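You operate a simulated robot arm through the tools that you are given. There is no shell and no other tool.

Carry out the task below with a simulated robot arm. There is one attempt and no reset: what you move stays moved.

Task
Run the drum at speed 2 and brush till BLIND 1 shows 0.
Fine: lift the brush off again, then stop the drum.

Only the result counts: the job must be done as asked and must still hold three seconds after the hand-in. Knocking over, shifting, dropping, spilling or breaking anything else fails it.

Robot
A 6-joint arm with a two-finger parallel gripper, fixed in place. Base frame: the origin is on the floor under the middle of its stand, x ahead of it, y to its left, z up. Units: m, rad, N and s.
With the tool pointing down near the work surface it reaches from about 0.28 to 0.74 m from the base axis. Its first joint turns from -1.152 to 1.152 rad. Payload 2.45 kg.
The tool frame sits at the grasp point between the pads (the TCP): z along the fingers, y along the line on which they close. The tips reach 0.024 m beyond it. Largest opening 0.068 m; finger width 0.017, thickness 0.01; the body of the gripper, 0.04 by 0.07 m, starts 0.041 m behind the TCP.
Orientation is that of the tool frame in the base frame, as a unit quaternion [x, y, z, w]. With the fingers straight down and closing along the base's y, the tool's x points along the base's -x, its y along +y and its z along -z.

Tools
- The arm moves only by the tool servo_tool. Its argument "plan" is text: rows parted by semicolons, each of 7 numbers parted by spaces: the closure in counts, from 0 (fully open) to 255 (shut), then the shift along the base's x, y, z in units of 30 mm (1.0 is 30 mm), then the turn, a rotation vector about the base's x, y, z in units of 4 degrees (1.0 is 4 degrees). In form: claw dx dy dz wx wy wz; .... A call has 1 to 20 rows; each row shifts and turns the commanded pose from where the row before left it. A call with a number of a shift or a turn outside -1 to 1 is refused whole. Rows are played at 5 a second. More than 0.05 m and 0.15 rad between two rows, or a gripper value outside its range, and nothing of the call is played. Where a pose cannot be reached the arm comes as near as it can. A force on the tool above 60 N (or 10 N above the force at the start of the call, whichever is more), or a blocked arm, ends the call early, and 0.2 s more pass. Each finger travels about 0.108 m/s and halts on what it meets, pressing with about 36 N; the grip force reading is that of the motor and also rises with nothing between the fingers. The clock runs only during rows and for 0.2 s after the last one: add rows that do not move to give the fingers time. The reply holds the time, the measured pose of the TCP, the force on the tool along the base axes, the opening and the grip force, in the units named above and with some noise, with the torque about the TCP (base axes, N m) and any sound that the robot's microphone picked up, and new pictures: "views" is both (left out), scene, wrist or none.
- Cameras (640 x 400 px; columns grow to the right, rows downward): "scene" is fixed at [0.1915, 0.4397, 1.4623]; the picture's right is [-0.60, -0.80, 0.00], its down [-0.47, 0.35, -0.81] and it looks along [0.65, -0.48, -0.59] (base axes); focal length 355 px, centre (320, 200). "wrist" rides on the gripper at [0.084, 0.011, -0.075] in the tool frame; the picture's right is [-0.13, 0.99, 0.00], its down [-0.60, -0.08, -0.79] and it looks along [-0.79, -0.10, 0.61] (tool axes); focal length 251 px, centre (320, 200). There is no depth. A picture from a camera that has moved, and an enlarged one, comes with that camera's place and axes in the base frame and with its lens. The place of the scene camera against the robot may be out by one fixed shift of up to 0.018 m in any direction.
- zoom(camera, box): a new picture of the part [left, top, right, bottom] of that camera's present view, enlarged. No time passes.
- close_job(): hands the job in; it is judged then, once.

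Places have to be worked out from the pictures, the camera data and where the tool is seen. Open the gripper and draw the arm clear of the work before you hand the job in, unless the task says otherwise.

The tools are called after ">>>" as name(argument=value, ...) on one line, values as JSON. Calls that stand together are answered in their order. servo_tool: Moves the arm, as the interface text tells. Its arguments: {"type":"object","properties":{"plan":{"type":"string"},"views":{"type":"string","enum":["both","scene","wrist","none"]}},"required":["plan"]} The other tools are called the same way: zoom (camera, box) takes an enlarged picture of a part of a camera's view; close_job () hands the job in.

At the start:

```text
t: 0.0
ee_pos: [0.4367, -0.0516, 1.24]
tool_rot: [0.0, 1.0, 0.0, 0.0]
contact_force: [0.9, 0.7, 0.1]
wrist_torque: [0.03, -0.01, -0.02]
gripper_width: 0.068
gripper_force: 0.2
```

scene: 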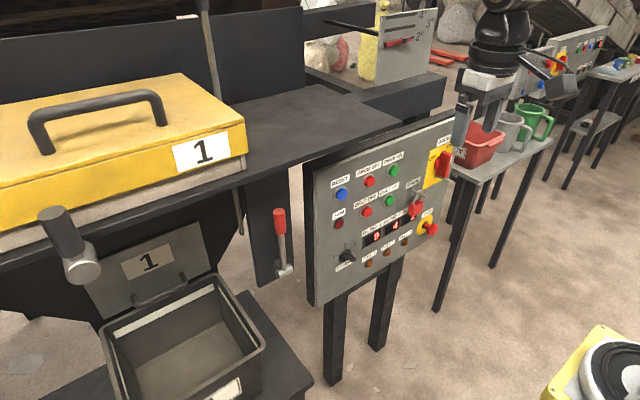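
wrist: 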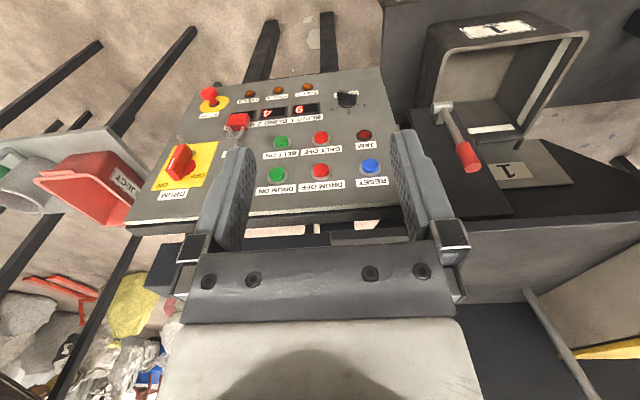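

I'll look closely at the panel and machine before moving anything.

>>> zoom(camera="scene", box=[300, 110, 460, 300])

>>> zoom(camera="wrist", box=[120, 60, 400, 235])

>>> zoom(camera="scene", box=[180, 0, 460, 150])

>>> zoom(camera="scene", box=[0, 180, 320, 400])

```text
2.11 times, centred on (380, 205) of scene
camera zoom: at [0.1915, 0.4397, 1.4623], right [-0.6, -0.8, 0.0], down [-0.47, 0.35, -0.81], along [0.65, -0.48, -0.59], focal length 748 px, centre (194, 190)
```

zoom: 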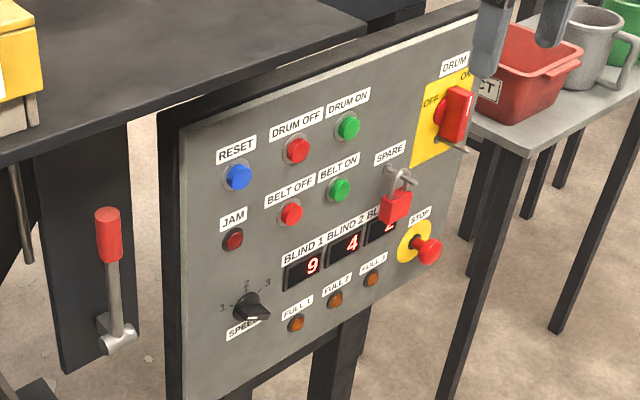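

```text
2.29 times, centred on (260, 148) of wrist
camera zoom: at [0.3515, -0.041, 1.317], right [0.13, 0.99, 0.0], down [0.6, -0.08, 0.79], along [0.79, -0.1, -0.61], focal length 575 px, centre (457, 320)
```

zoom: 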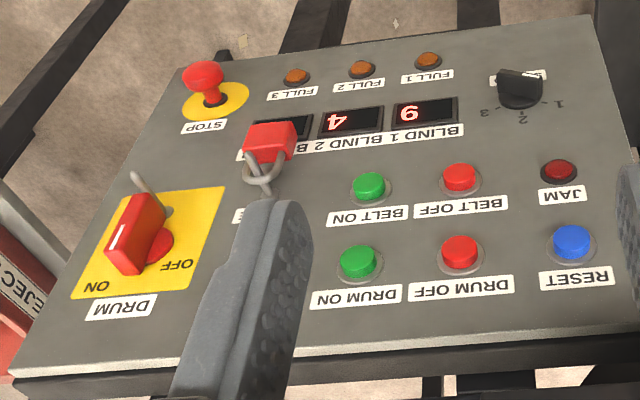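

```text
2.29 times, centred on (320, 75) of scene
camera zoom: at [0.1915, 0.4397, 1.4623], right [-0.6, -0.8, 0.0], down [-0.47, 0.35, -0.81], along [0.65, -0.48, -0.59], focal length 812 px, centre (320, 486)
```

zoom: 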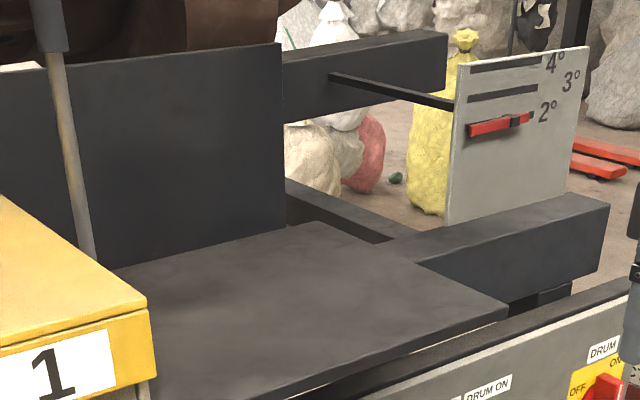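

```text
1.82 times, centred on (160, 290) of scene
camera zoom: at [0.1915, 0.4397, 1.4623], right [-0.6, -0.8, 0.0], down [-0.47, 0.35, -0.81], along [0.65, -0.48, -0.59], focal length 646 px, centre (611, 36)
```

zoom: 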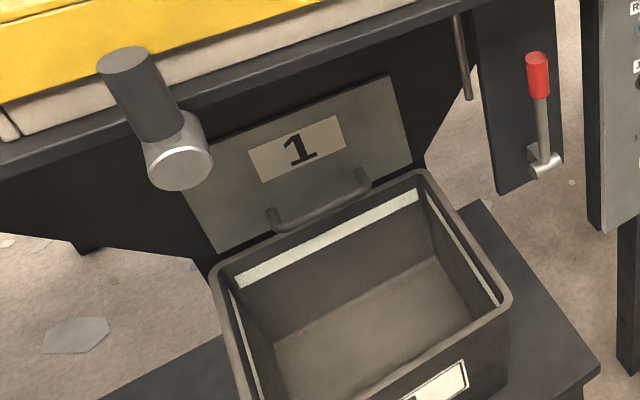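

The panel is roughly vertical near x≈0.70, facing the robot, with BLIND 1 at 9. I'll turn the wrist camera in place toward the left (+y) to see the machine, its drum and the levers.

>>> servo_tool(plan="0 -0.5 0 0.3 0 0 1; 0 -0.5 0 0.3 0 0 1; 0 -0.5 0 0.3 0 0 1; 0 -0.5 0 0.3 0 0 1; 0 0 0 0 0 0 1; 0 0 0 0 0 0 1; 0 0 0 0 0 0 1; 0 0 0 0 0 0 1; 0 0 0 0 0 0 1; 0 0 0 0 0 0 1; 0 0 0 0 0 0 1; 0 0 0 0 0 0 1", views="both")

```text
t: 2.6
ee_pos: [0.3786, -0.0518, 1.2759]
tool_rot: [-0.406, 0.914, 0.001, 0.0]
contact_force: [-0.5, -0.5, 1.2]
wrist_torque: [-0.02, -0.02, 0.0]
gripper_width: 0.0681
gripper_force: 0.0
out of reach, approached as far as the arm can: row 4
camera wrist: at [0.3147, -0.1079, 1.3531], right [-0.65, 0.76, 0.0], down [0.46, 0.4, 0.79], along [0.6, 0.52, -0.61], focal length 251 px, centre (320, 200)
```

scene: 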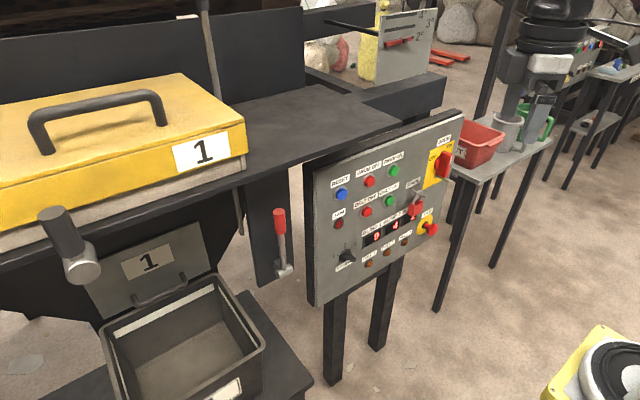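
wrist: 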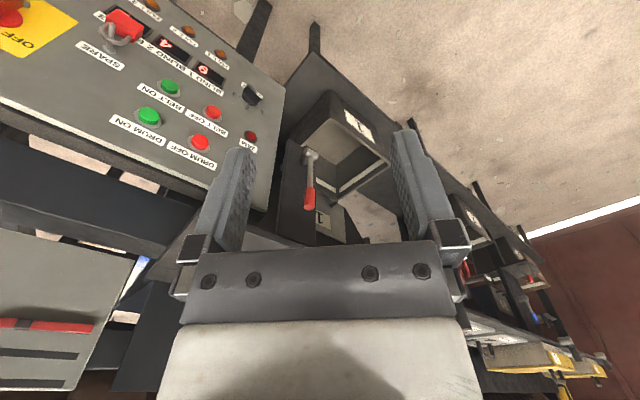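

The view is upside-down, showing a long machine with several numbered stations to the left and a red-handled lever beside the panel. I'll zoom in on these, then tilt the camera up to see more.

>>> zoom(camera="wrist", box=[240, 80, 420, 250])

>>> zoom(camera="wrist", box=[440, 180, 640, 400])

>>> zoom(camera="scene", box=[220, 170, 320, 300])

>>> zoom(camera="scene", box=[0, 0, 300, 200])

```text
2.35 times, centred on (330, 165) of wrist
camera zoom: at [0.3147, -0.1079, 1.3531], right [-0.65, 0.76, 0.0], down [0.46, 0.4, 0.79], along [0.6, 0.52, -0.61], focal length 592 px, centre (296, 282)
```

zoom: 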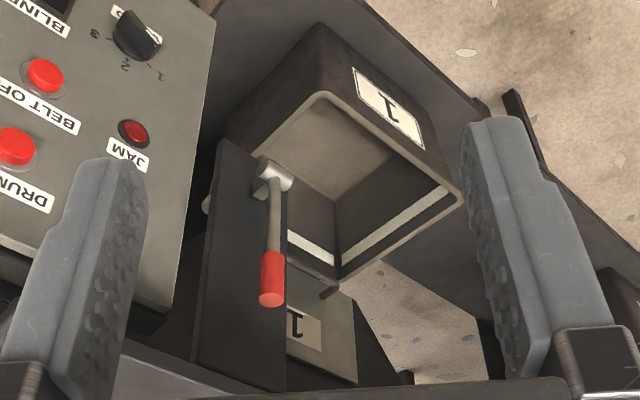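

```text
1.82 times, centred on (540, 290) of wrist
camera zoom: at [0.3147, -0.1079, 1.3531], right [-0.65, 0.76, 0.0], down [0.46, 0.4, 0.79], along [0.6, 0.52, -0.61], focal length 457 px, centre (-80, 36)
```

zoom: 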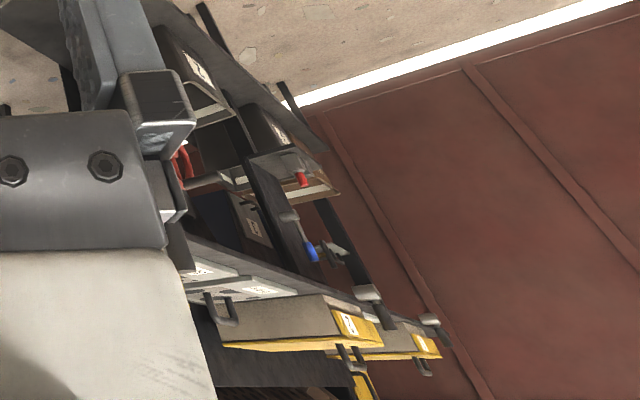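

```text
3.08 times, centred on (270, 235) of scene
camera zoom: at [0.1915, 0.4397, 1.4623], right [-0.6, -0.8, 0.0], down [-0.47, 0.35, -0.81], along [0.65, -0.48, -0.59], focal length 1093 px, centre (474, 92)
```

zoom: 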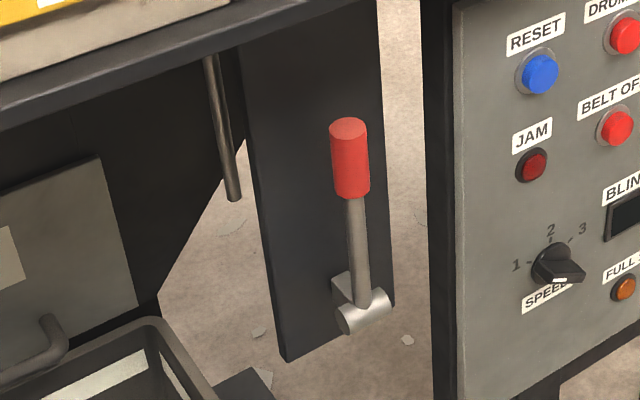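

```text
2.00 times, centred on (150, 100) of scene
camera zoom: at [0.1915, 0.4397, 1.4623], right [-0.6, -0.8, 0.0], down [-0.47, 0.35, -0.81], along [0.65, -0.48, -0.59], focal length 710 px, centre (660, 400)
```

zoom: 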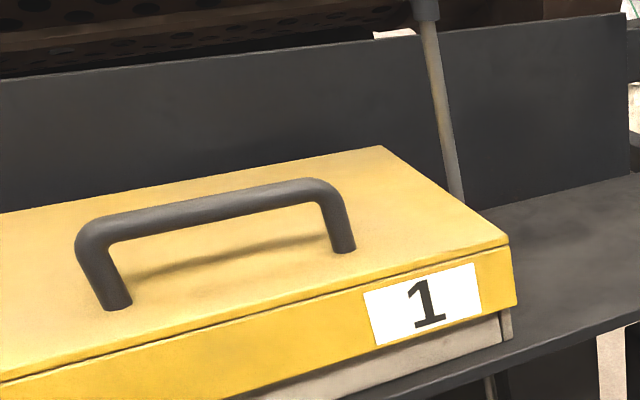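

I can see a perforated drum behind the front board and a long rod with a grey end sleeve running up past it. I'll tilt the camera up to see the drum and brush.

>>> servo_tool(plan="0 0 0 0 0.65 -0.76 0; 0 0 0 0 0.65 -0.76 0; 0 0 0 0 0.65 -0.76 0; 0 0 0 0 0.65 -0.76 0; 0 0 0 0 0.65 -0.76 0; 0 0 0 0 0.65 -0.76 0; 0 0 0 0 0.65 -0.76 0; 0 0 0 0 0.65 -0.76 0; 0 0 0 0 0.65 -0.76 0; 0 0 0 0 0.65 -0.76 0", views="both")

```text
t: 4.8
ee_pos: [0.4244, -0.0687, 1.2721]
tool_rot: [-0.383, 0.858, 0.098, 0.329]
contact_force: [0.2, 0.1, -0.8]
wrist_torque: [-0.01, 0.04, 0.0]
gripper_width: 0.0678
gripper_force: 0.0
out of reach, approached as far as the arm can: row 1, 2, 3, 4, 5, 6, 7, 8, 10
camera wrist: at [0.3379, -0.1433, 1.2767], right [-0.65, 0.76, 0.0], down [-0.03, -0.03, 1.0], along [0.76, 0.65, 0.04], focal length 251 px, centre (320, 200)
```

scene: 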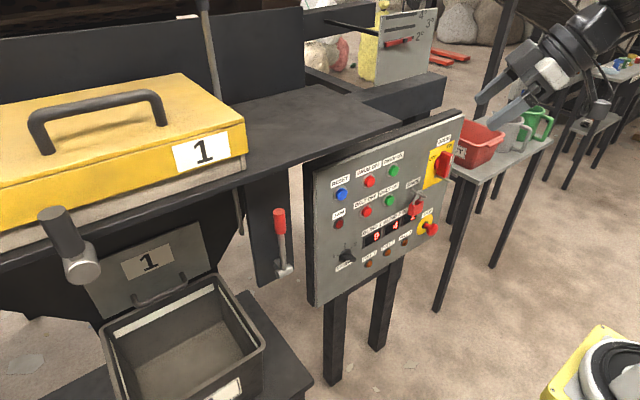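
wrist: 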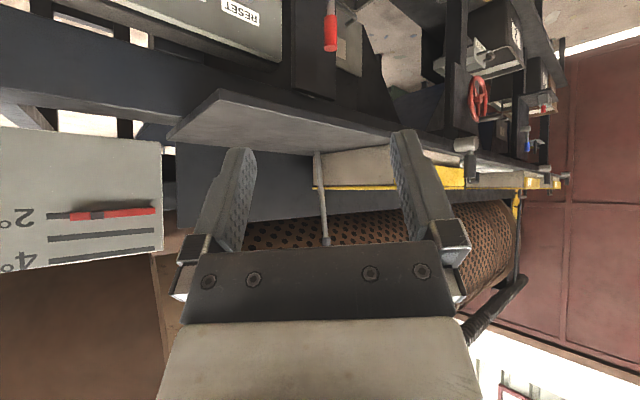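

The perforated drum is visible above the front board, with a dark brush bar on an arm at the far end, and a red handwheel. Zooming in.

>>> zoom(camera="wrist", box=[420, 40, 600, 350])

>>> zoom(camera="wrist", box=[440, 150, 580, 250])

>>> zoom(camera="wrist", box=[440, 240, 580, 350])

>>> zoom(camera="wrist", box=[240, 130, 420, 260])

```text
1.29 times, centred on (510, 195) of wrist
camera zoom: at [0.3379, -0.1433, 1.2767], right [-0.65, 0.76, 0.0], down [-0.03, -0.03, 1.0], along [0.76, 0.65, 0.04], focal length 324 px, centre (75, 206)
```

zoom: 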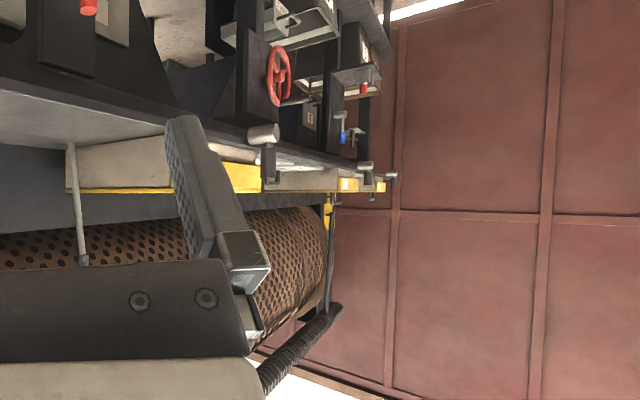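

```text
4.00 times, centred on (510, 200) of wrist
camera zoom: at [0.3379, -0.1433, 1.2767], right [-0.65, 0.76, 0.0], down [-0.03, -0.03, 1.0], along [0.76, 0.65, 0.04], focal length 1006 px, centre (-440, 200)
```

zoom: 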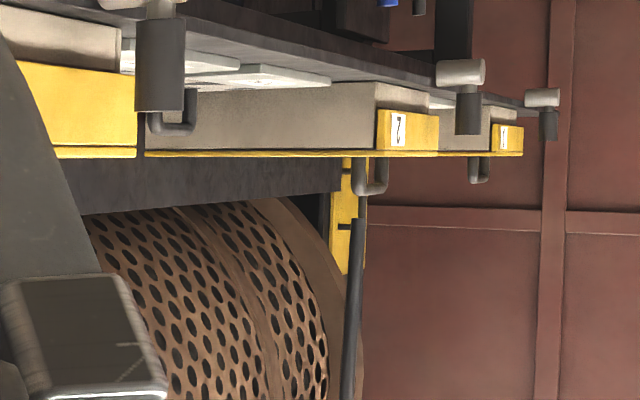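

```text
3.64 times, centred on (510, 295) of wrist
camera zoom: at [0.3379, -0.1433, 1.2767], right [-0.65, 0.76, 0.0], down [-0.03, -0.03, 1.0], along [0.76, 0.65, 0.04], focal length 914 px, centre (-371, -146)
```

zoom: 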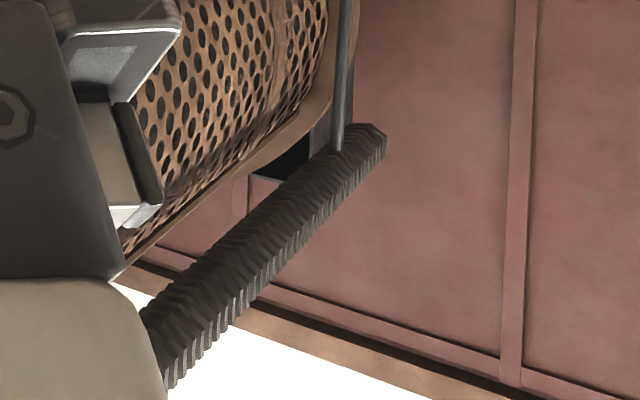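

```text
3.08 times, centred on (330, 195) of wrist
camera zoom: at [0.3379, -0.1433, 1.2767], right [-0.65, 0.76, 0.0], down [-0.03, -0.03, 1.0], along [0.76, 0.65, 0.04], focal length 774 px, centre (289, 215)
```

zoom: 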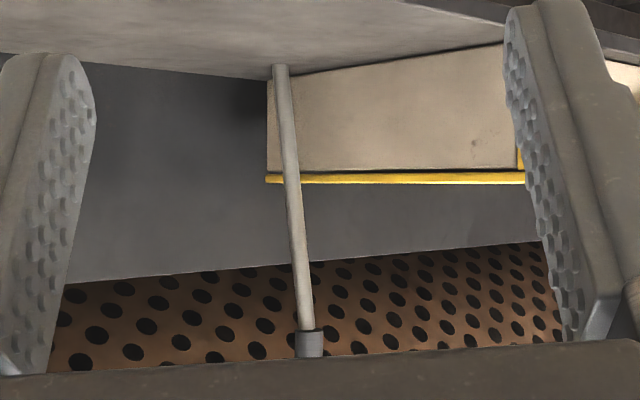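

The brush bar runs the length of the drum on arms; the red-handled lever by the panel is the likely brush lever (it's within reach, unlike the handwheel). Now I'll turn back to face the panel squarely and lower the camera to read its states.

>>> servo_tool(plan="0 0 0 -1 0 0 -1; 0 0 0 -1 0 0 -1; 0 0 0 -1 0 0 -1; 0 0 0 -1 0 0 -1; 0 0 0 -1 0 0 -1; 0 0 0 -1 0 0 -1; 0 0 0 -1 0 0 -1; 0 0 0 -1 0 0 -1; 0 0 0 -1 0 0 -1; 0 0 0 -1 0 0 -1; 0 0 0 -1 0 0 -1; 0 0 0 -1 0 0 -1", views="both")

```text
t: 7.4
ee_pos: [0.47, -0.1181, 0.9876]
tool_rot: [-0.01, 0.941, -0.032, 0.337]
contact_force: [-0.2, -0.9, 0.5]
wrist_torque: [-0.03, -0.01, 0.03]
gripper_width: 0.0678
gripper_force: 0.0
out of reach, approached as far as the arm can: row 6, 7, 8, 9, 10, 11, 12
camera wrist: at [0.3564, -0.1074, 0.9927], right [0.1, 0.99, 0.02], down [-0.04, -0.01, 1.0], along [0.99, -0.1, 0.03], focal length 251 px, centre (320, 200)
```

scene: 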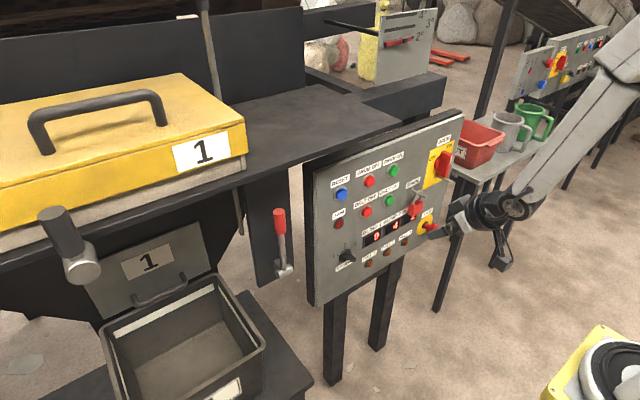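
wrist: 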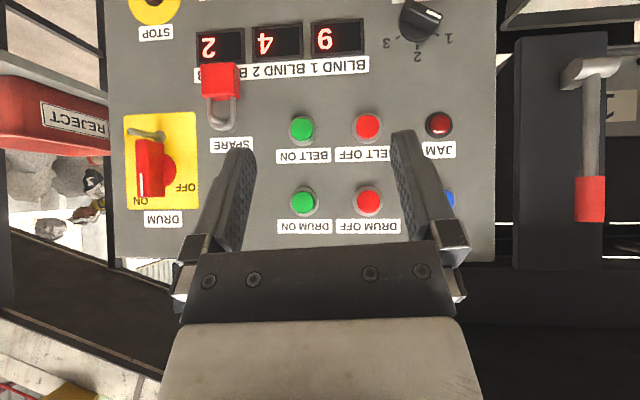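

The panel fills the wrist view (upside-down). I'll zoom in to read the isolator, speed knob, and indicator states.

>>> zoom(camera="wrist", box=[100, 0, 260, 260])

>>> zoom(camera="wrist", box=[340, 0, 480, 90])

>>> zoom(camera="wrist", box=[500, 20, 640, 280])

>>> zoom(camera="wrist", box=[110, 110, 210, 220])

```text
1.54 times, centred on (180, 130) of wrist
camera zoom: at [0.3564, -0.1074, 0.9927], right [0.1, 0.99, 0.02], down [-0.04, -0.01, 1.0], along [0.99, -0.1, 0.03], focal length 387 px, centre (535, 308)
```

zoom: 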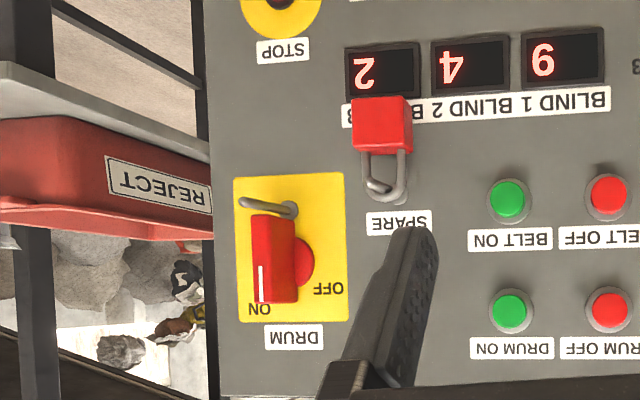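

```text
4.44 times, centred on (410, 45) of wrist
camera zoom: at [0.3564, -0.1074, 0.9927], right [0.1, 0.99, 0.02], down [-0.04, -0.01, 1.0], along [0.99, -0.1, 0.03], focal length 1118 px, centre (-80, 889)
```

zoom: 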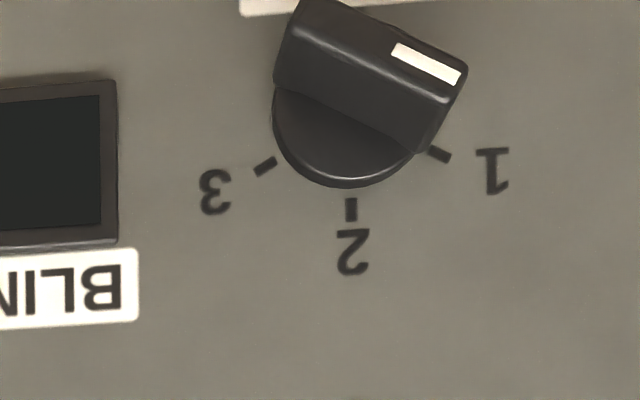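

```text
1.54 times, centred on (570, 150) of wrist
camera zoom: at [0.3564, -0.1074, 0.9927], right [0.1, 0.99, 0.02], down [-0.04, -0.01, 1.0], along [0.99, -0.1, 0.03], focal length 387 px, centre (-65, 277)
```

zoom: 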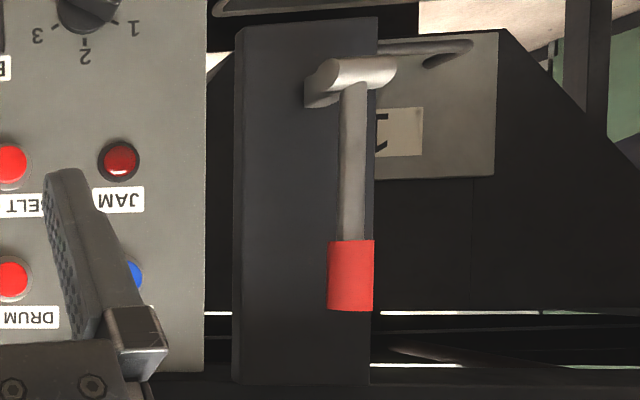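

```text
3.64 times, centred on (160, 165) of wrist
camera zoom: at [0.3564, -0.1074, 0.9927], right [0.1, 0.99, 0.02], down [-0.04, -0.01, 1.0], along [0.99, -0.1, 0.03], focal length 914 px, centre (902, 327)
```

zoom: 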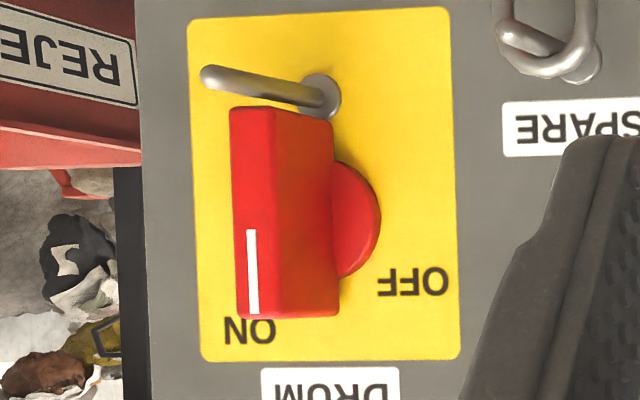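

Isolator is ON, the speed knob points at 1, JAM is unlit, and the displays read 9/4/2. From two wrist views I place DRUM ON at about (0.67,-0.16,1.00), the speed knob at (0.67,-0.018,0.79) and the lever hub/top at (0.67,0.165,0.86/1.01). I'll level the tool so it points at the panel (+x), staying well clear.

>>> servo_tool(plan="0 0.36 0 0 0.0717 -0.967 0.0717; 0 0.36 0 0 0.0717 -0.967 0.0717; 0 0.36 0 0 0.0717 -0.967 0.0717; 0 0.36 0 0 0.0717 -0.967 0.0717; 0 0.36 0 0 0.0717 -0.967 0.0717; 0 0.36 0 0 0.0717 -0.967 0.0717; 0 0.36 0 0 0.0717 -0.967 0.0717; 0 0.36 0 0 0.0717 -0.967 0.0717; 0 0.36 0 0 0.0717 -0.967 0.0717; 0 0.36 0 0 0.0717 -0.967 0.0717; 0 0.36 0 0 0.0717 -0.967 0.0717; 0 0.36 0 0 0.0717 -0.967 0.0717; 0 0.36 0 0 0.0717 -0.967 0.0717", views="both")

```text
t: 10.2
ee_pos: [0.6271, -0.1555, 1.0362]
tool_rot: [0.001, 0.707, 0.004, 0.707]
contact_force: [-0.1, -0.5, -0.3]
wrist_torque: [0.0, 0.0, 0.02]
gripper_width: 0.0682
gripper_force: 0.1
out of reach, approached as far as the arm can: row 1, 2, 3, 4, 5, 6, 7, 8, 9, 11
camera wrist: at [0.551, -0.1451, 0.9527], right [0.0, 0.99, 0.14], down [-0.79, -0.09, 0.6], along [0.61, -0.11, 0.79], focal length 251 px, centre (320, 200)
```

scene: 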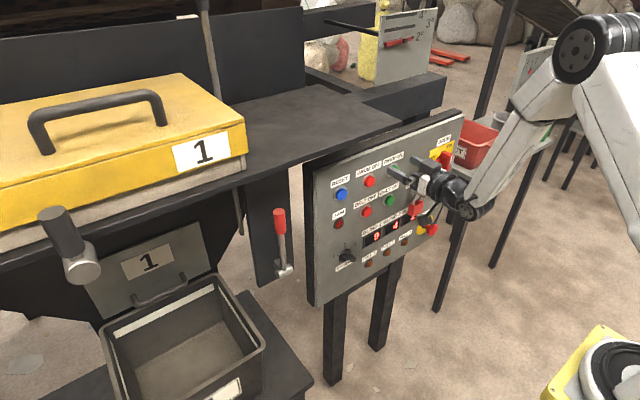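
wrist: 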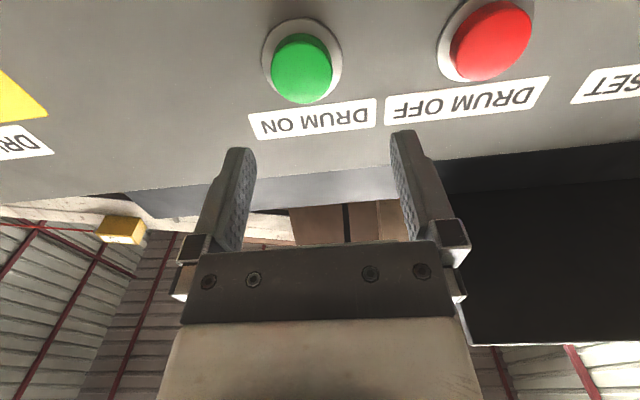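

The tool is now level, pointing at the panel, right in front of DRUM ON with no contact. I'll back off 5 cm and slide over to in front of the speed knob to view it before turning it.

>>> servo_tool(plan="0 -0.85 0 0 0 0 0; 0 -0.85 0 0 0 0 0; 0 0 0.507 -0.91 0 0 0; 0 0 0.507 -0.91 0 0 0; 0 0 0.507 -0.91 0 0 0; 0 0 0.507 -0.91 0 0 0; 0 0 0.507 -0.91 0 0 0; 0 0 0.507 -0.91 0 0 0; 0 0 0.507 -0.91 0 0 0; 0 0 0.507 -0.91 0 0 0; 0 0 0.507 -0.91 0 0 0", views="both")

```text
t: 11.9
ee_pos: [0.6513, -0.1722, 0.9638]
tool_rot: [0.006, 0.701, 0.007, 0.713]
contact_force: [-42.6, 9.8, 21.2]
wrist_torque: [-0.59, -0.16, -0.97]
gripper_width: 0.06
gripper_force: 0.0
out of reach, approached as far as the arm can: row 1, 2, 3, 4, 5, 6, 7, 8
stopped in row 8: the force on the tool passed its limit at 108 N (the readings are from after the stop); the commanded pose is now the measured one
camera wrist: at [0.5767, -0.16, 0.8814], right [0.0, 0.99, 0.15], down [-0.8, -0.09, 0.59], along [0.6, -0.12, 0.8], focal length 251 px, centre (320, 200)
```

scene: 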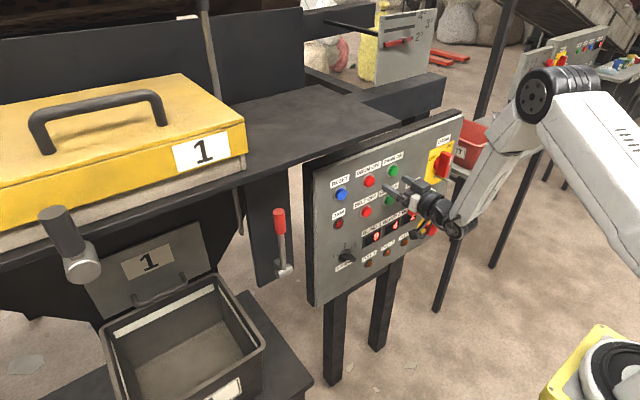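
wrist: 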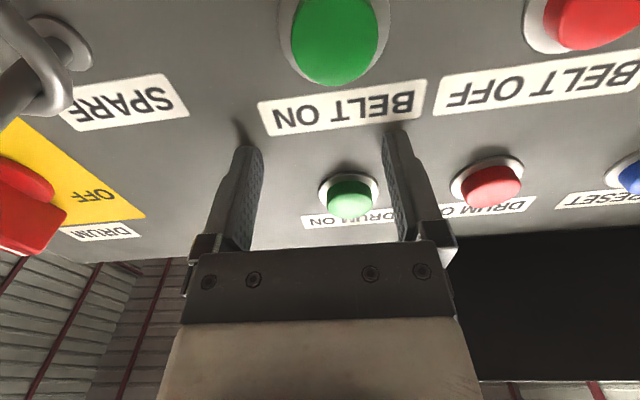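

The level pose is at the arm's inner reach limit, so the arm drifted outward and the open fingertips touched bare panel between the DRUM ON and BELT ON rows (panel face ≈ x 0.675). I'll ease off by pitching the tool downward while retreating gradually.

>>> servo_tool(plan="0 -0.15 0 0.1 0 1 0; 0 -0.15 0 0.1 0 1 0; 0 -0.15 0 0.1 0 1 0; 0 -0.4 0 0.2 0 1 0; 0 -0.4 0 0.2 0 1 0; 0 -0.4 0 0.2 0 1 0; 0 -0.4 0 0.2 0 1 0; 0 -0.4 0 0.2 0 1 0; 0 -0.4 0 0.2 0 1 0; 0 -0.4 0 0.2 0 1 0", views="both")

```text
t: 14.1
ee_pos: [0.5554, -0.1726, 1.0146]
tool_rot: [0.008, 0.904, 0.004, 0.428]
contact_force: [0.5, 0.1, 0.5]
wrist_torque: [-0.03, 0.01, 0.0]
gripper_width: 0.0681
gripper_force: 0.1
camera wrist: at [0.4435, -0.1601, 0.9985], right [0.09, 0.99, 0.12], down [-0.23, -0.09, 0.97], along [0.97, -0.12, 0.22], focal length 251 px, centre (320, 200)
```

scene: 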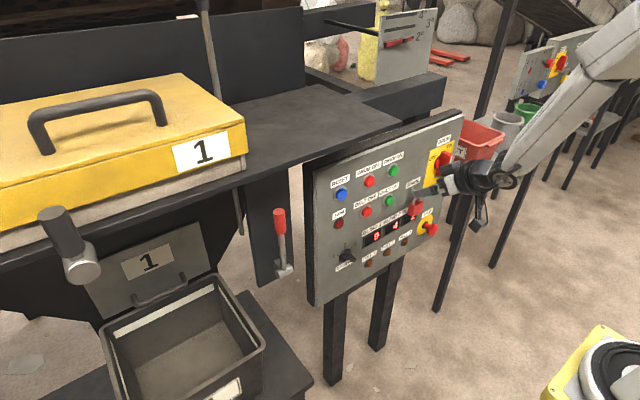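
wrist: 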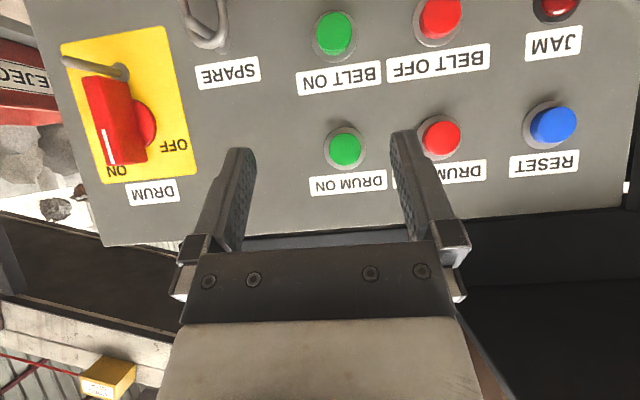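

Clean retreat: pose (0.555,-0.173,1.015), tool 39° below horizontal, no force. From the tick marks I place the knob centre at (y,z)≈(-0.020,0.794), bar front at x≈0.65. I'll close the fingers, and step down toward the knob in small checked moves, pitching a bit more downward.

>>> servo_tool(plan="255 0 0.737 -0.917 0 0.6 0; 255 0 0.737 -0.917 0 0.6 0; 255 0 0.737 -0.917 0 0.6 0; 255 0 0 0 0 0 0", views="none")

```text
t: 15.1
ee_pos: [0.5559, -0.1056, 0.9323]
tool_rot: [0.008, 0.928, 0.005, 0.371]
contact_force: [-0.4, -0.8, 0.4]
wrist_torque: [0.0, -0.01, -0.01]
gripper_width: 0.0002
gripper_force: 23.8
```

Tracking is exact with no reach warnings. Continuing the second half of the descent to the front of the knob.

>>> servo_tool(plan="255 0 0.737 -0.917 0 0.6 0; 255 0 0.737 -0.917 0 0.6 0; 255 0 0.7 -0.8 0 0.6 0; 255 0 0 0 0 0 0", views="both")

```text
t: 16.1
ee_pos: [0.563, -0.0592, 0.859]
tool_rot: [0.007, 0.951, 0.013, 0.31]
contact_force: [0.2, 0.4, 0.1]
wrist_torque: [0.03, -0.03, 0.01]
gripper_width: 0.0
gripper_force: 24.0
out of reach, approached as far as the arm can: row 2, 3
camera wrist: at [0.4501, -0.0479, 0.8724], right [0.11, 0.99, 0.1], down [0.02, -0.11, 0.99], along [0.99, -0.11, -0.03], focal length 251 px, centre (320, 200)
```

scene: 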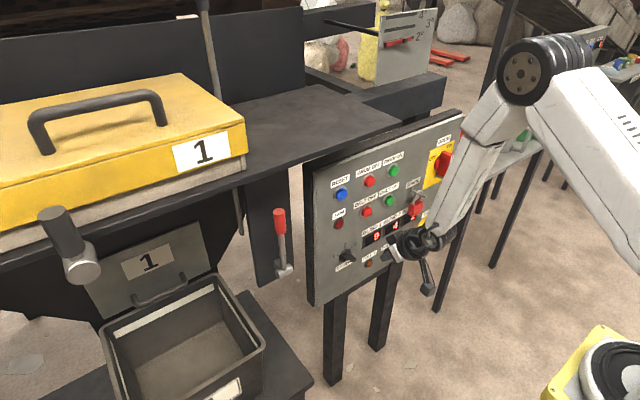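
wrist: 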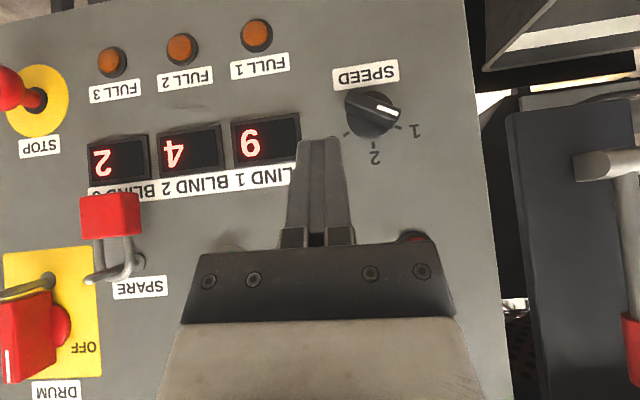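

I'm at the inner reach limit here but clear of the panel; the knob is visible ahead, still on 1. I'll move forward with closed fingers to just above the knob's tail side (y≈-0.040), stopping just short of the panel face.

>>> servo_tool(plan="255 0.708 0.158 0 0 0 0; 255 0.708 0.158 0 0 0 0; 255 0.708 0.158 0 0 0 0; 255 0.708 0.158 0 0 0 0; 255 0 0 0 0 0 0", views="both")

```text
t: 17.3
ee_pos: [0.6464, -0.0505, 0.8605]
tool_rot: [0.01, 0.95, 0.003, 0.312]
contact_force: [-0.2, 0.1, 0.1]
wrist_torque: [-0.02, 0.01, -0.02]
gripper_width: 0.0002
gripper_force: 23.9
out of reach, approached as far as the arm can: row 1
camera wrist: at [0.5338, -0.038, 0.8725], right [0.12, 0.99, 0.09], down [0.02, -0.09, 1.0], along [0.99, -0.12, -0.03], focal length 251 px, centre (320, 200)
```

scene: 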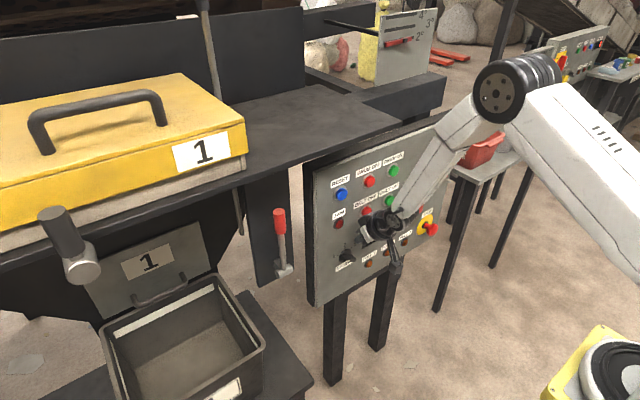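
wrist: 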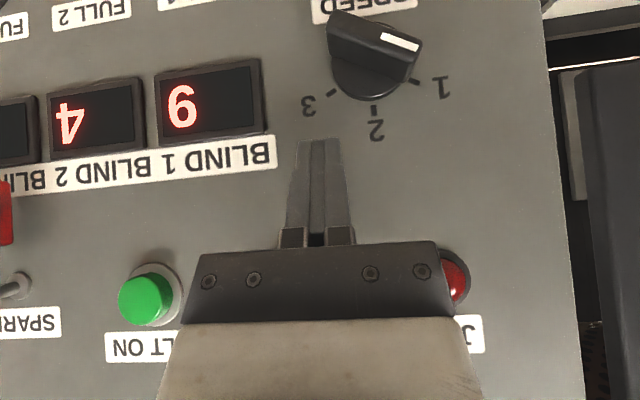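

Tip is just above the knob at (0.646,-0.0505,0.8605) and the close view confirms the knob centre at (y,z)≈(-0.0205,0.794). I'll shift to y=-0.040 and lower until just above the tail of the bar.

>>> servo_tool(plan="255 0.06 0.35 0 0 0 0; 255 0 0 -0.4 0 0 0; 255 0 0 -0.4 0 0 0; 255 0 0 -0.4 0 0 0; 255 0 0 0 0 0 0", views="wrist")

```text
t: 18.5
ee_pos: [0.6513, -0.0474, 0.827]
tool_rot: [0.007, 0.951, 0.009, 0.31]
contact_force: [0.3, 0.2, -0.6]
wrist_torque: [-0.03, 0.0, -0.01]
gripper_width: 0.0
gripper_force: 23.9
out of reach, approached as far as the arm can: row 3
camera wrist: at [0.5385, -0.036, 0.8385], right [0.11, 0.99, 0.1], down [0.02, -0.1, 0.99], along [0.99, -0.11, -0.03], focal length 251 px, centre (320, 200)
```

wrist: 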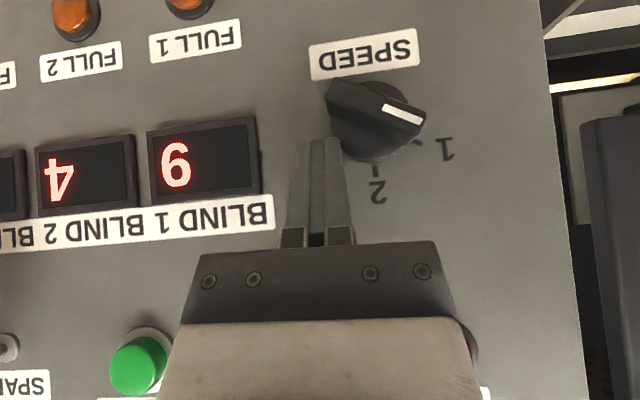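

Position is (0.651,-0.047,0.827), slightly off the commanded y. I want to understand the arm's configuration limits, so I'll zoom in on the arm in the scene view before pushing the knob.

>>> zoom(camera="scene", box=[320, 40, 640, 300])

>>> zoom(camera="wrist", box=[260, 60, 460, 200])

```text
1.54 times, centred on (480, 170) of scene
camera zoom: at [0.1915, 0.4397, 1.4623], right [-0.6, -0.8, 0.0], down [-0.47, 0.35, -0.81], along [0.65, -0.48, -0.59], focal length 546 px, centre (74, 246)
```

zoom: 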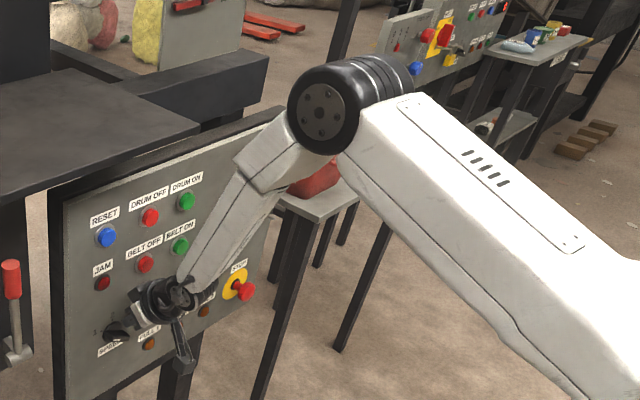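

```text
2.86 times, centred on (360, 130) of wrist
camera zoom: at [0.5385, -0.036, 0.8385], right [0.11, 0.99, 0.1], down [0.02, -0.1, 0.99], along [0.99, -0.11, -0.03], focal length 718 px, centre (206, 400)
```

zoom: 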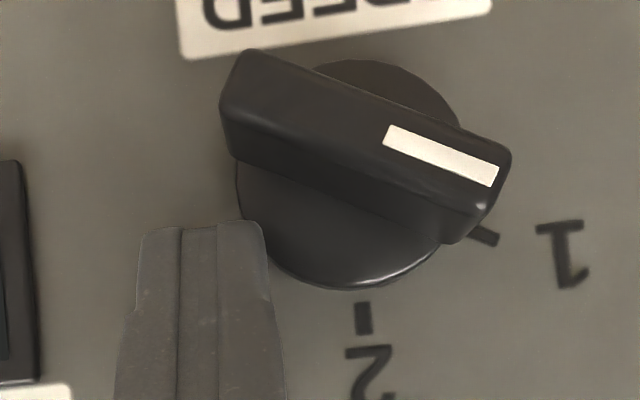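

The finger is just above-right of the bar's tail. The offsets look like wrist near-alignment with the forearm at this steep pitch, so I'll ease the tool back to ~38° below horizontal (where tracking was exact) with a slight lift and retreat.

>>> servo_tool(plan="255 -0.2 0 0.3 0 -1 0; 255 0 0 0.1 0 -1 0; 255 0 0 0.1 0 -1 0; 255 0 0 0.1 0 -1 0; 255 0 0 0 0 0 0", views="none")

```text
t: 19.7
ee_pos: [0.6479, -0.0791, 0.8481]
tool_rot: [0.011, 0.898, 0.014, 0.439]
contact_force: [0.1, 0.7, 0.2]
wrist_torque: [-0.01, 0.0, 0.02]
gripper_width: 0.0002
gripper_force: 23.9
out of reach, approached as far as the arm can: row 1, 2, 3, 4
```

The limit looks like a wrist-roll stop that depends on tool heading relative to the arm's azimuth. Turning the heading ~12° to the left should free this up; I'll yaw, then slide to y≈-0.044 still above the knob.

>>> servo_tool(plan="255 -0.05 0 0 0 0 1; 255 0 0 0 0 0 1; 255 0 0 0 0 0 1; 255 0 0.585 0 0 0 0; 255 0 0.585 0 0 0 0; 255 0 0 0 0 0 0", views="wrist")

```text
t: 21.1
ee_pos: [0.6474, -0.044, 0.8471]
tool_rot: [-0.085, 0.894, 0.051, 0.438]
contact_force: [1.0, -0.4, -0.8]
wrist_torque: [0.02, 0.01, 0.01]
gripper_width: 0.0
gripper_force: 23.3
camera wrist: at [0.5354, -0.0551, 0.8282], right [-0.12, 0.99, 0.12], down [-0.23, -0.14, 0.96], along [0.96, 0.09, 0.25], focal length 251 px, centre (320, 200)
```

wrist: 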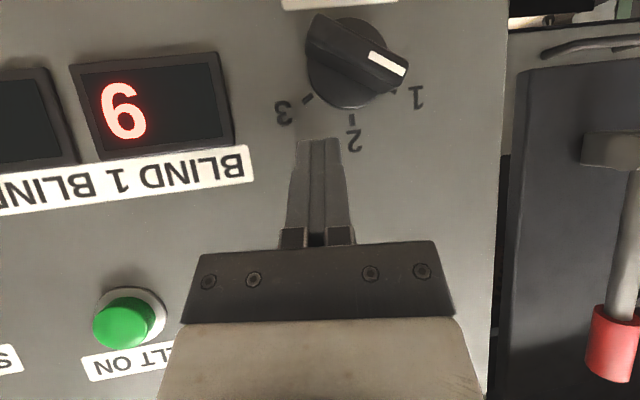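

Tracking is exact with the yawed heading. Now I'll lower onto the tail of the knob bar in small steps, watching force.

>>> servo_tool(plan="255 -0.03 0 -0.4 0 0 0; 255 0 0 -0.4 0 0 0; 255 0 0 -0.2 0 0 0; 255 0 0 0 0 0 0", views="wrist")

```text
t: 22.1
ee_pos: [0.6466, -0.045, 0.8164]
tool_rot: [-0.086, 0.893, 0.051, 0.438]
contact_force: [0.7, -0.5, -0.5]
wrist_torque: [-0.02, 0.01, 0.03]
gripper_width: 0.0001
gripper_force: 23.8
camera wrist: at [0.5345, -0.0554, 0.7979], right [-0.12, 0.99, 0.12], down [-0.23, -0.14, 0.96], along [0.96, 0.09, 0.25], focal length 251 px, centre (320, 200)
```

wrist: 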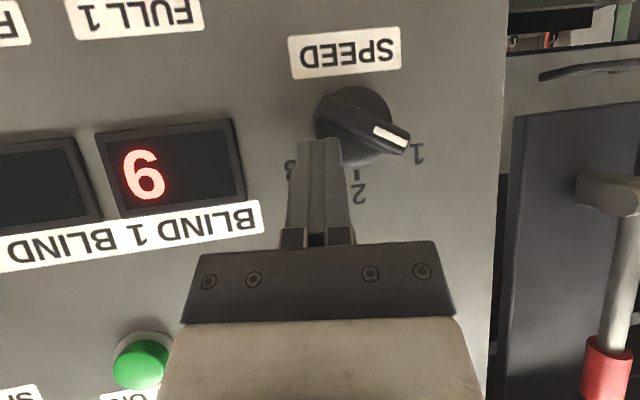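

The tip is right at the tail of the bar. I'll push down gently in 4 mm steps.

>>> servo_tool(plan="255 0 0 -0.13 0 0 0; 255 0 0 -0.13 0 0 0; 255 0 0 -0.13 0 0 0; 255 0 0 0 0 0 0", views="wrist")

```text
t: 23.1
ee_pos: [0.6463, -0.0443, 0.8059]
tool_rot: [-0.085, 0.894, 0.051, 0.438]
contact_force: [-7.3, -4.4, 1.2]
wrist_torque: [-0.01, 0.0, -0.04]
gripper_width: 0.0002
gripper_force: 23.9
camera wrist: at [0.5337, -0.0555, 0.7856], right [-0.12, 0.99, 0.12], down [-0.23, -0.14, 0.96], along [0.97, 0.09, 0.25], focal length 251 px, centre (320, 200)
```

wrist: 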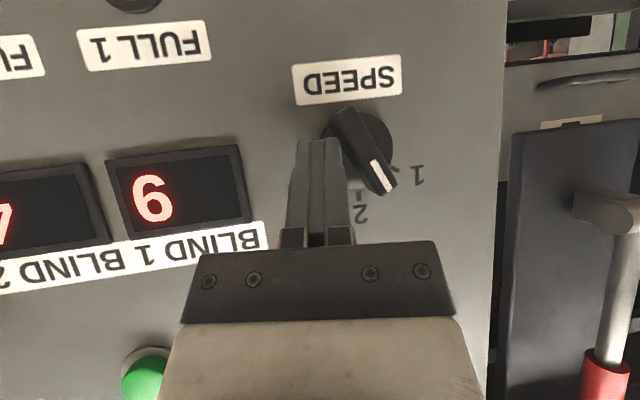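

The knob is turning nicely (about halfway toward 2). Continuing down with small steps.

>>> servo_tool(plan="255 -0.03 0 -0.13 0 0 0; 255 0 0 -0.13 0 0 0; 255 0 0 0 0 0 0", views="wrist")

```text
t: 23.9
ee_pos: [0.6439, -0.0439, 0.7985]
tool_rot: [-0.086, 0.894, 0.051, 0.438]
contact_force: [-4.1, 0.7, 0.6]
wrist_torque: [0.03, 0.01, 0.02]
gripper_width: 0.0
gripper_force: 23.9
camera wrist: at [0.5337, -0.0551, 0.7782], right [-0.12, 0.99, 0.12], down [-0.23, -0.14, 0.96], along [0.96, 0.09, 0.25], focal length 251 px, centre (320, 200)
```

wrist: 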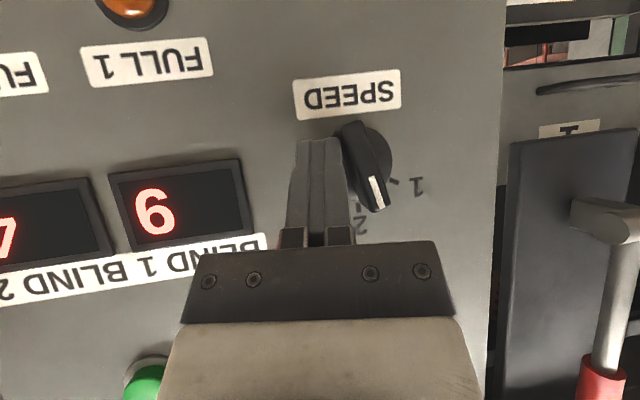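

>>> zoom(camera="wrist", box=[280, 90, 440, 240])

```text
2.67 times, centred on (360, 165) of wrist
camera zoom: at [0.5337, -0.0551, 0.7782], right [-0.12, 0.99, 0.12], down [-0.23, -0.14, 0.96], along [0.96, 0.09, 0.25], focal length 670 px, centre (213, 293)
```

zoom: 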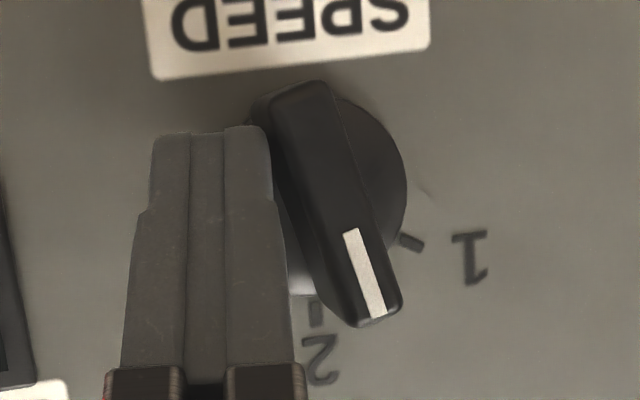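

The bar is about 11° short of 2. I'll nudge the tail sideways (+y) by ~4 mm to bring it onto 2.

>>> servo_tool(plan="255 0 0.07 -0.07 0 0 0; 255 0 0.07 0 0 0 0; 255 0 0 0 0 0 0", views="wrist")

>>> zoom(camera="wrist", box=[280, 90, 440, 240])

```text
t: 24.7
ee_pos: [0.6445, -0.04, 0.7937]
tool_rot: [-0.085, 0.894, 0.053, 0.437]
contact_force: [-3.7, -9.8, -3.5]
wrist_torque: [-0.1, 0.12, -0.2]
gripper_width: 0.0004
gripper_force: 23.4
camera wrist: at [0.5333, -0.0517, 0.7761], right [-0.12, 0.99, 0.12], down [-0.23, -0.14, 0.96], along [0.97, 0.08, 0.25], focal length 251 px, centre (320, 200)
```

wrist: 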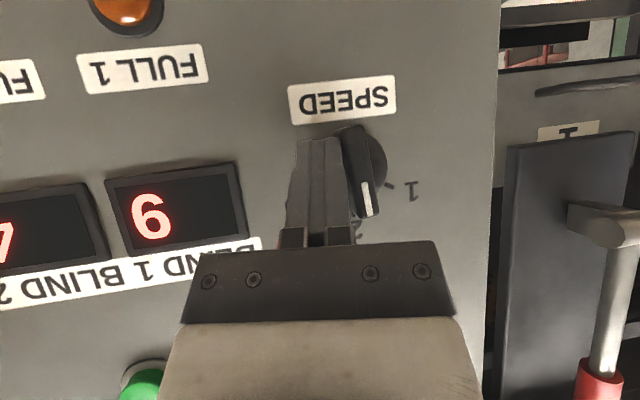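

```text
2.67 times, centred on (360, 165) of wrist
camera zoom: at [0.5333, -0.0517, 0.7761], right [-0.12, 0.99, 0.12], down [-0.23, -0.14, 0.96], along [0.97, 0.08, 0.25], focal length 670 px, centre (213, 293)
```

zoom: 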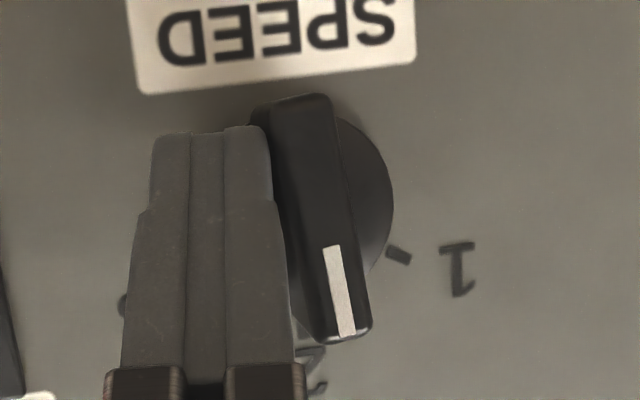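

The bar is nearly vertical (≈4° off by my reading) with ~10 N sideways load. I'll back the finger off and look at where it rests.

>>> servo_tool(plan="255 0 -0.3 0.1 0 0 0; 255 0 -0.3 0.6 0 0 0; 255 0 0 0.8 0 0 0; 255 0 0 0 0 0 0", views="wrist")

>>> zoom(camera="wrist", box=[280, 20, 460, 160])

```text
t: 25.7
ee_pos: [0.644, -0.0585, 0.8421]
tool_rot: [-0.085, 0.894, 0.05, 0.437]
contact_force: [0.4, -0.9, -0.8]
wrist_torque: [-0.01, -0.03, 0.02]
gripper_width: 0.0002
gripper_force: 23.8
camera wrist: at [0.5335, -0.0695, 0.8222], right [-0.12, 0.99, 0.12], down [-0.23, -0.14, 0.96], along [0.96, 0.09, 0.25], focal length 251 px, centre (320, 200)
```

wrist: 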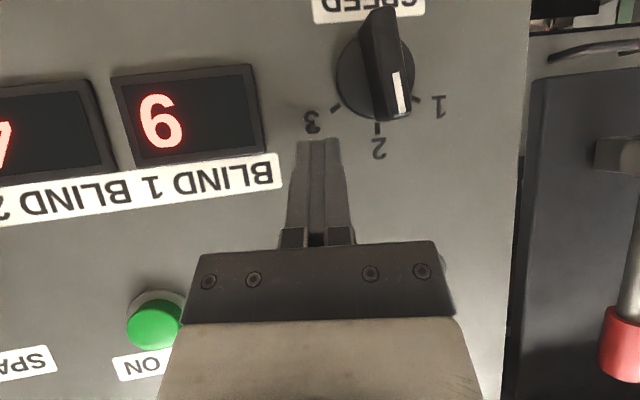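

```text
2.86 times, centred on (370, 90) of wrist
camera zoom: at [0.5335, -0.0695, 0.8222], right [-0.12, 0.99, 0.12], down [-0.23, -0.14, 0.96], along [0.96, 0.09, 0.25], focal length 718 px, centre (177, 514)
```

zoom: 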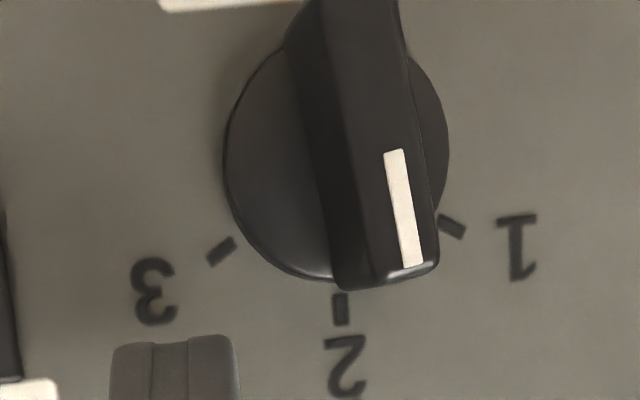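

Careful 3-D read of the pointer line gives ~8° short of 2 (it held where I left it). I'll lower beside the tail again and push sideways a few mm further so the finger's flat side squares it up to vertical.

>>> servo_tool(plan="255 0 0.04 -0.78 0 0 0; 255 0 0.04 -0.78 0 0 0; 255 0 0.2 0 0 0 0; 255 0 0.2 0 0 0 0; 255 0 0.07 0 0 0 0; 255 0 0.07 0 0 0 0; 255 0 0.05 0 0 0 0; 255 0 0 0 0 0 0", views="wrist")

>>> zoom(camera="wrist", box=[280, 90, 440, 240])

```text
t: 27.5
ee_pos: [0.6443, -0.0392, 0.7937]
tool_rot: [-0.083, 0.894, 0.052, 0.437]
contact_force: [2.5, -13.6, -7.5]
wrist_torque: [-0.12, 0.11, -0.22]
gripper_width: 0.0001
gripper_force: 23.2
camera wrist: at [0.533, -0.05, 0.7744], right [-0.12, 0.99, 0.12], down [-0.23, -0.15, 0.96], along [0.97, 0.08, 0.25], focal length 251 px, centre (320, 200)
```

wrist: 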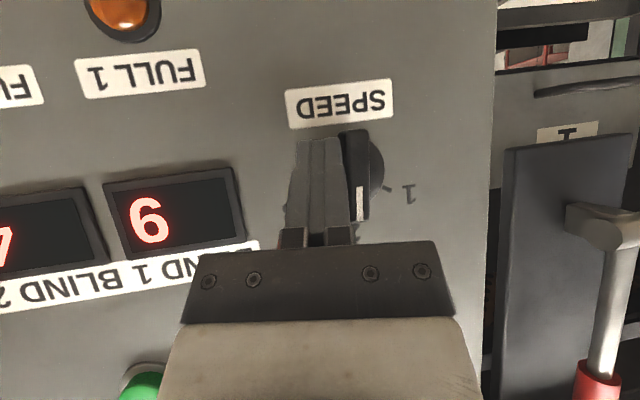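

```text
2.67 times, centred on (360, 165) of wrist
camera zoom: at [0.533, -0.05, 0.7744], right [-0.12, 0.99, 0.12], down [-0.23, -0.15, 0.96], along [0.97, 0.08, 0.25], focal length 670 px, centre (213, 293)
```

zoom: 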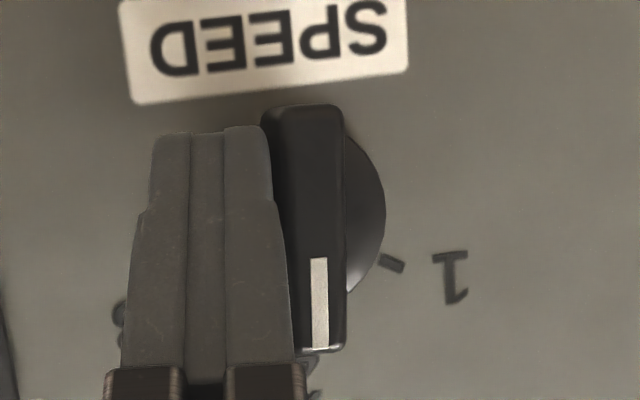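

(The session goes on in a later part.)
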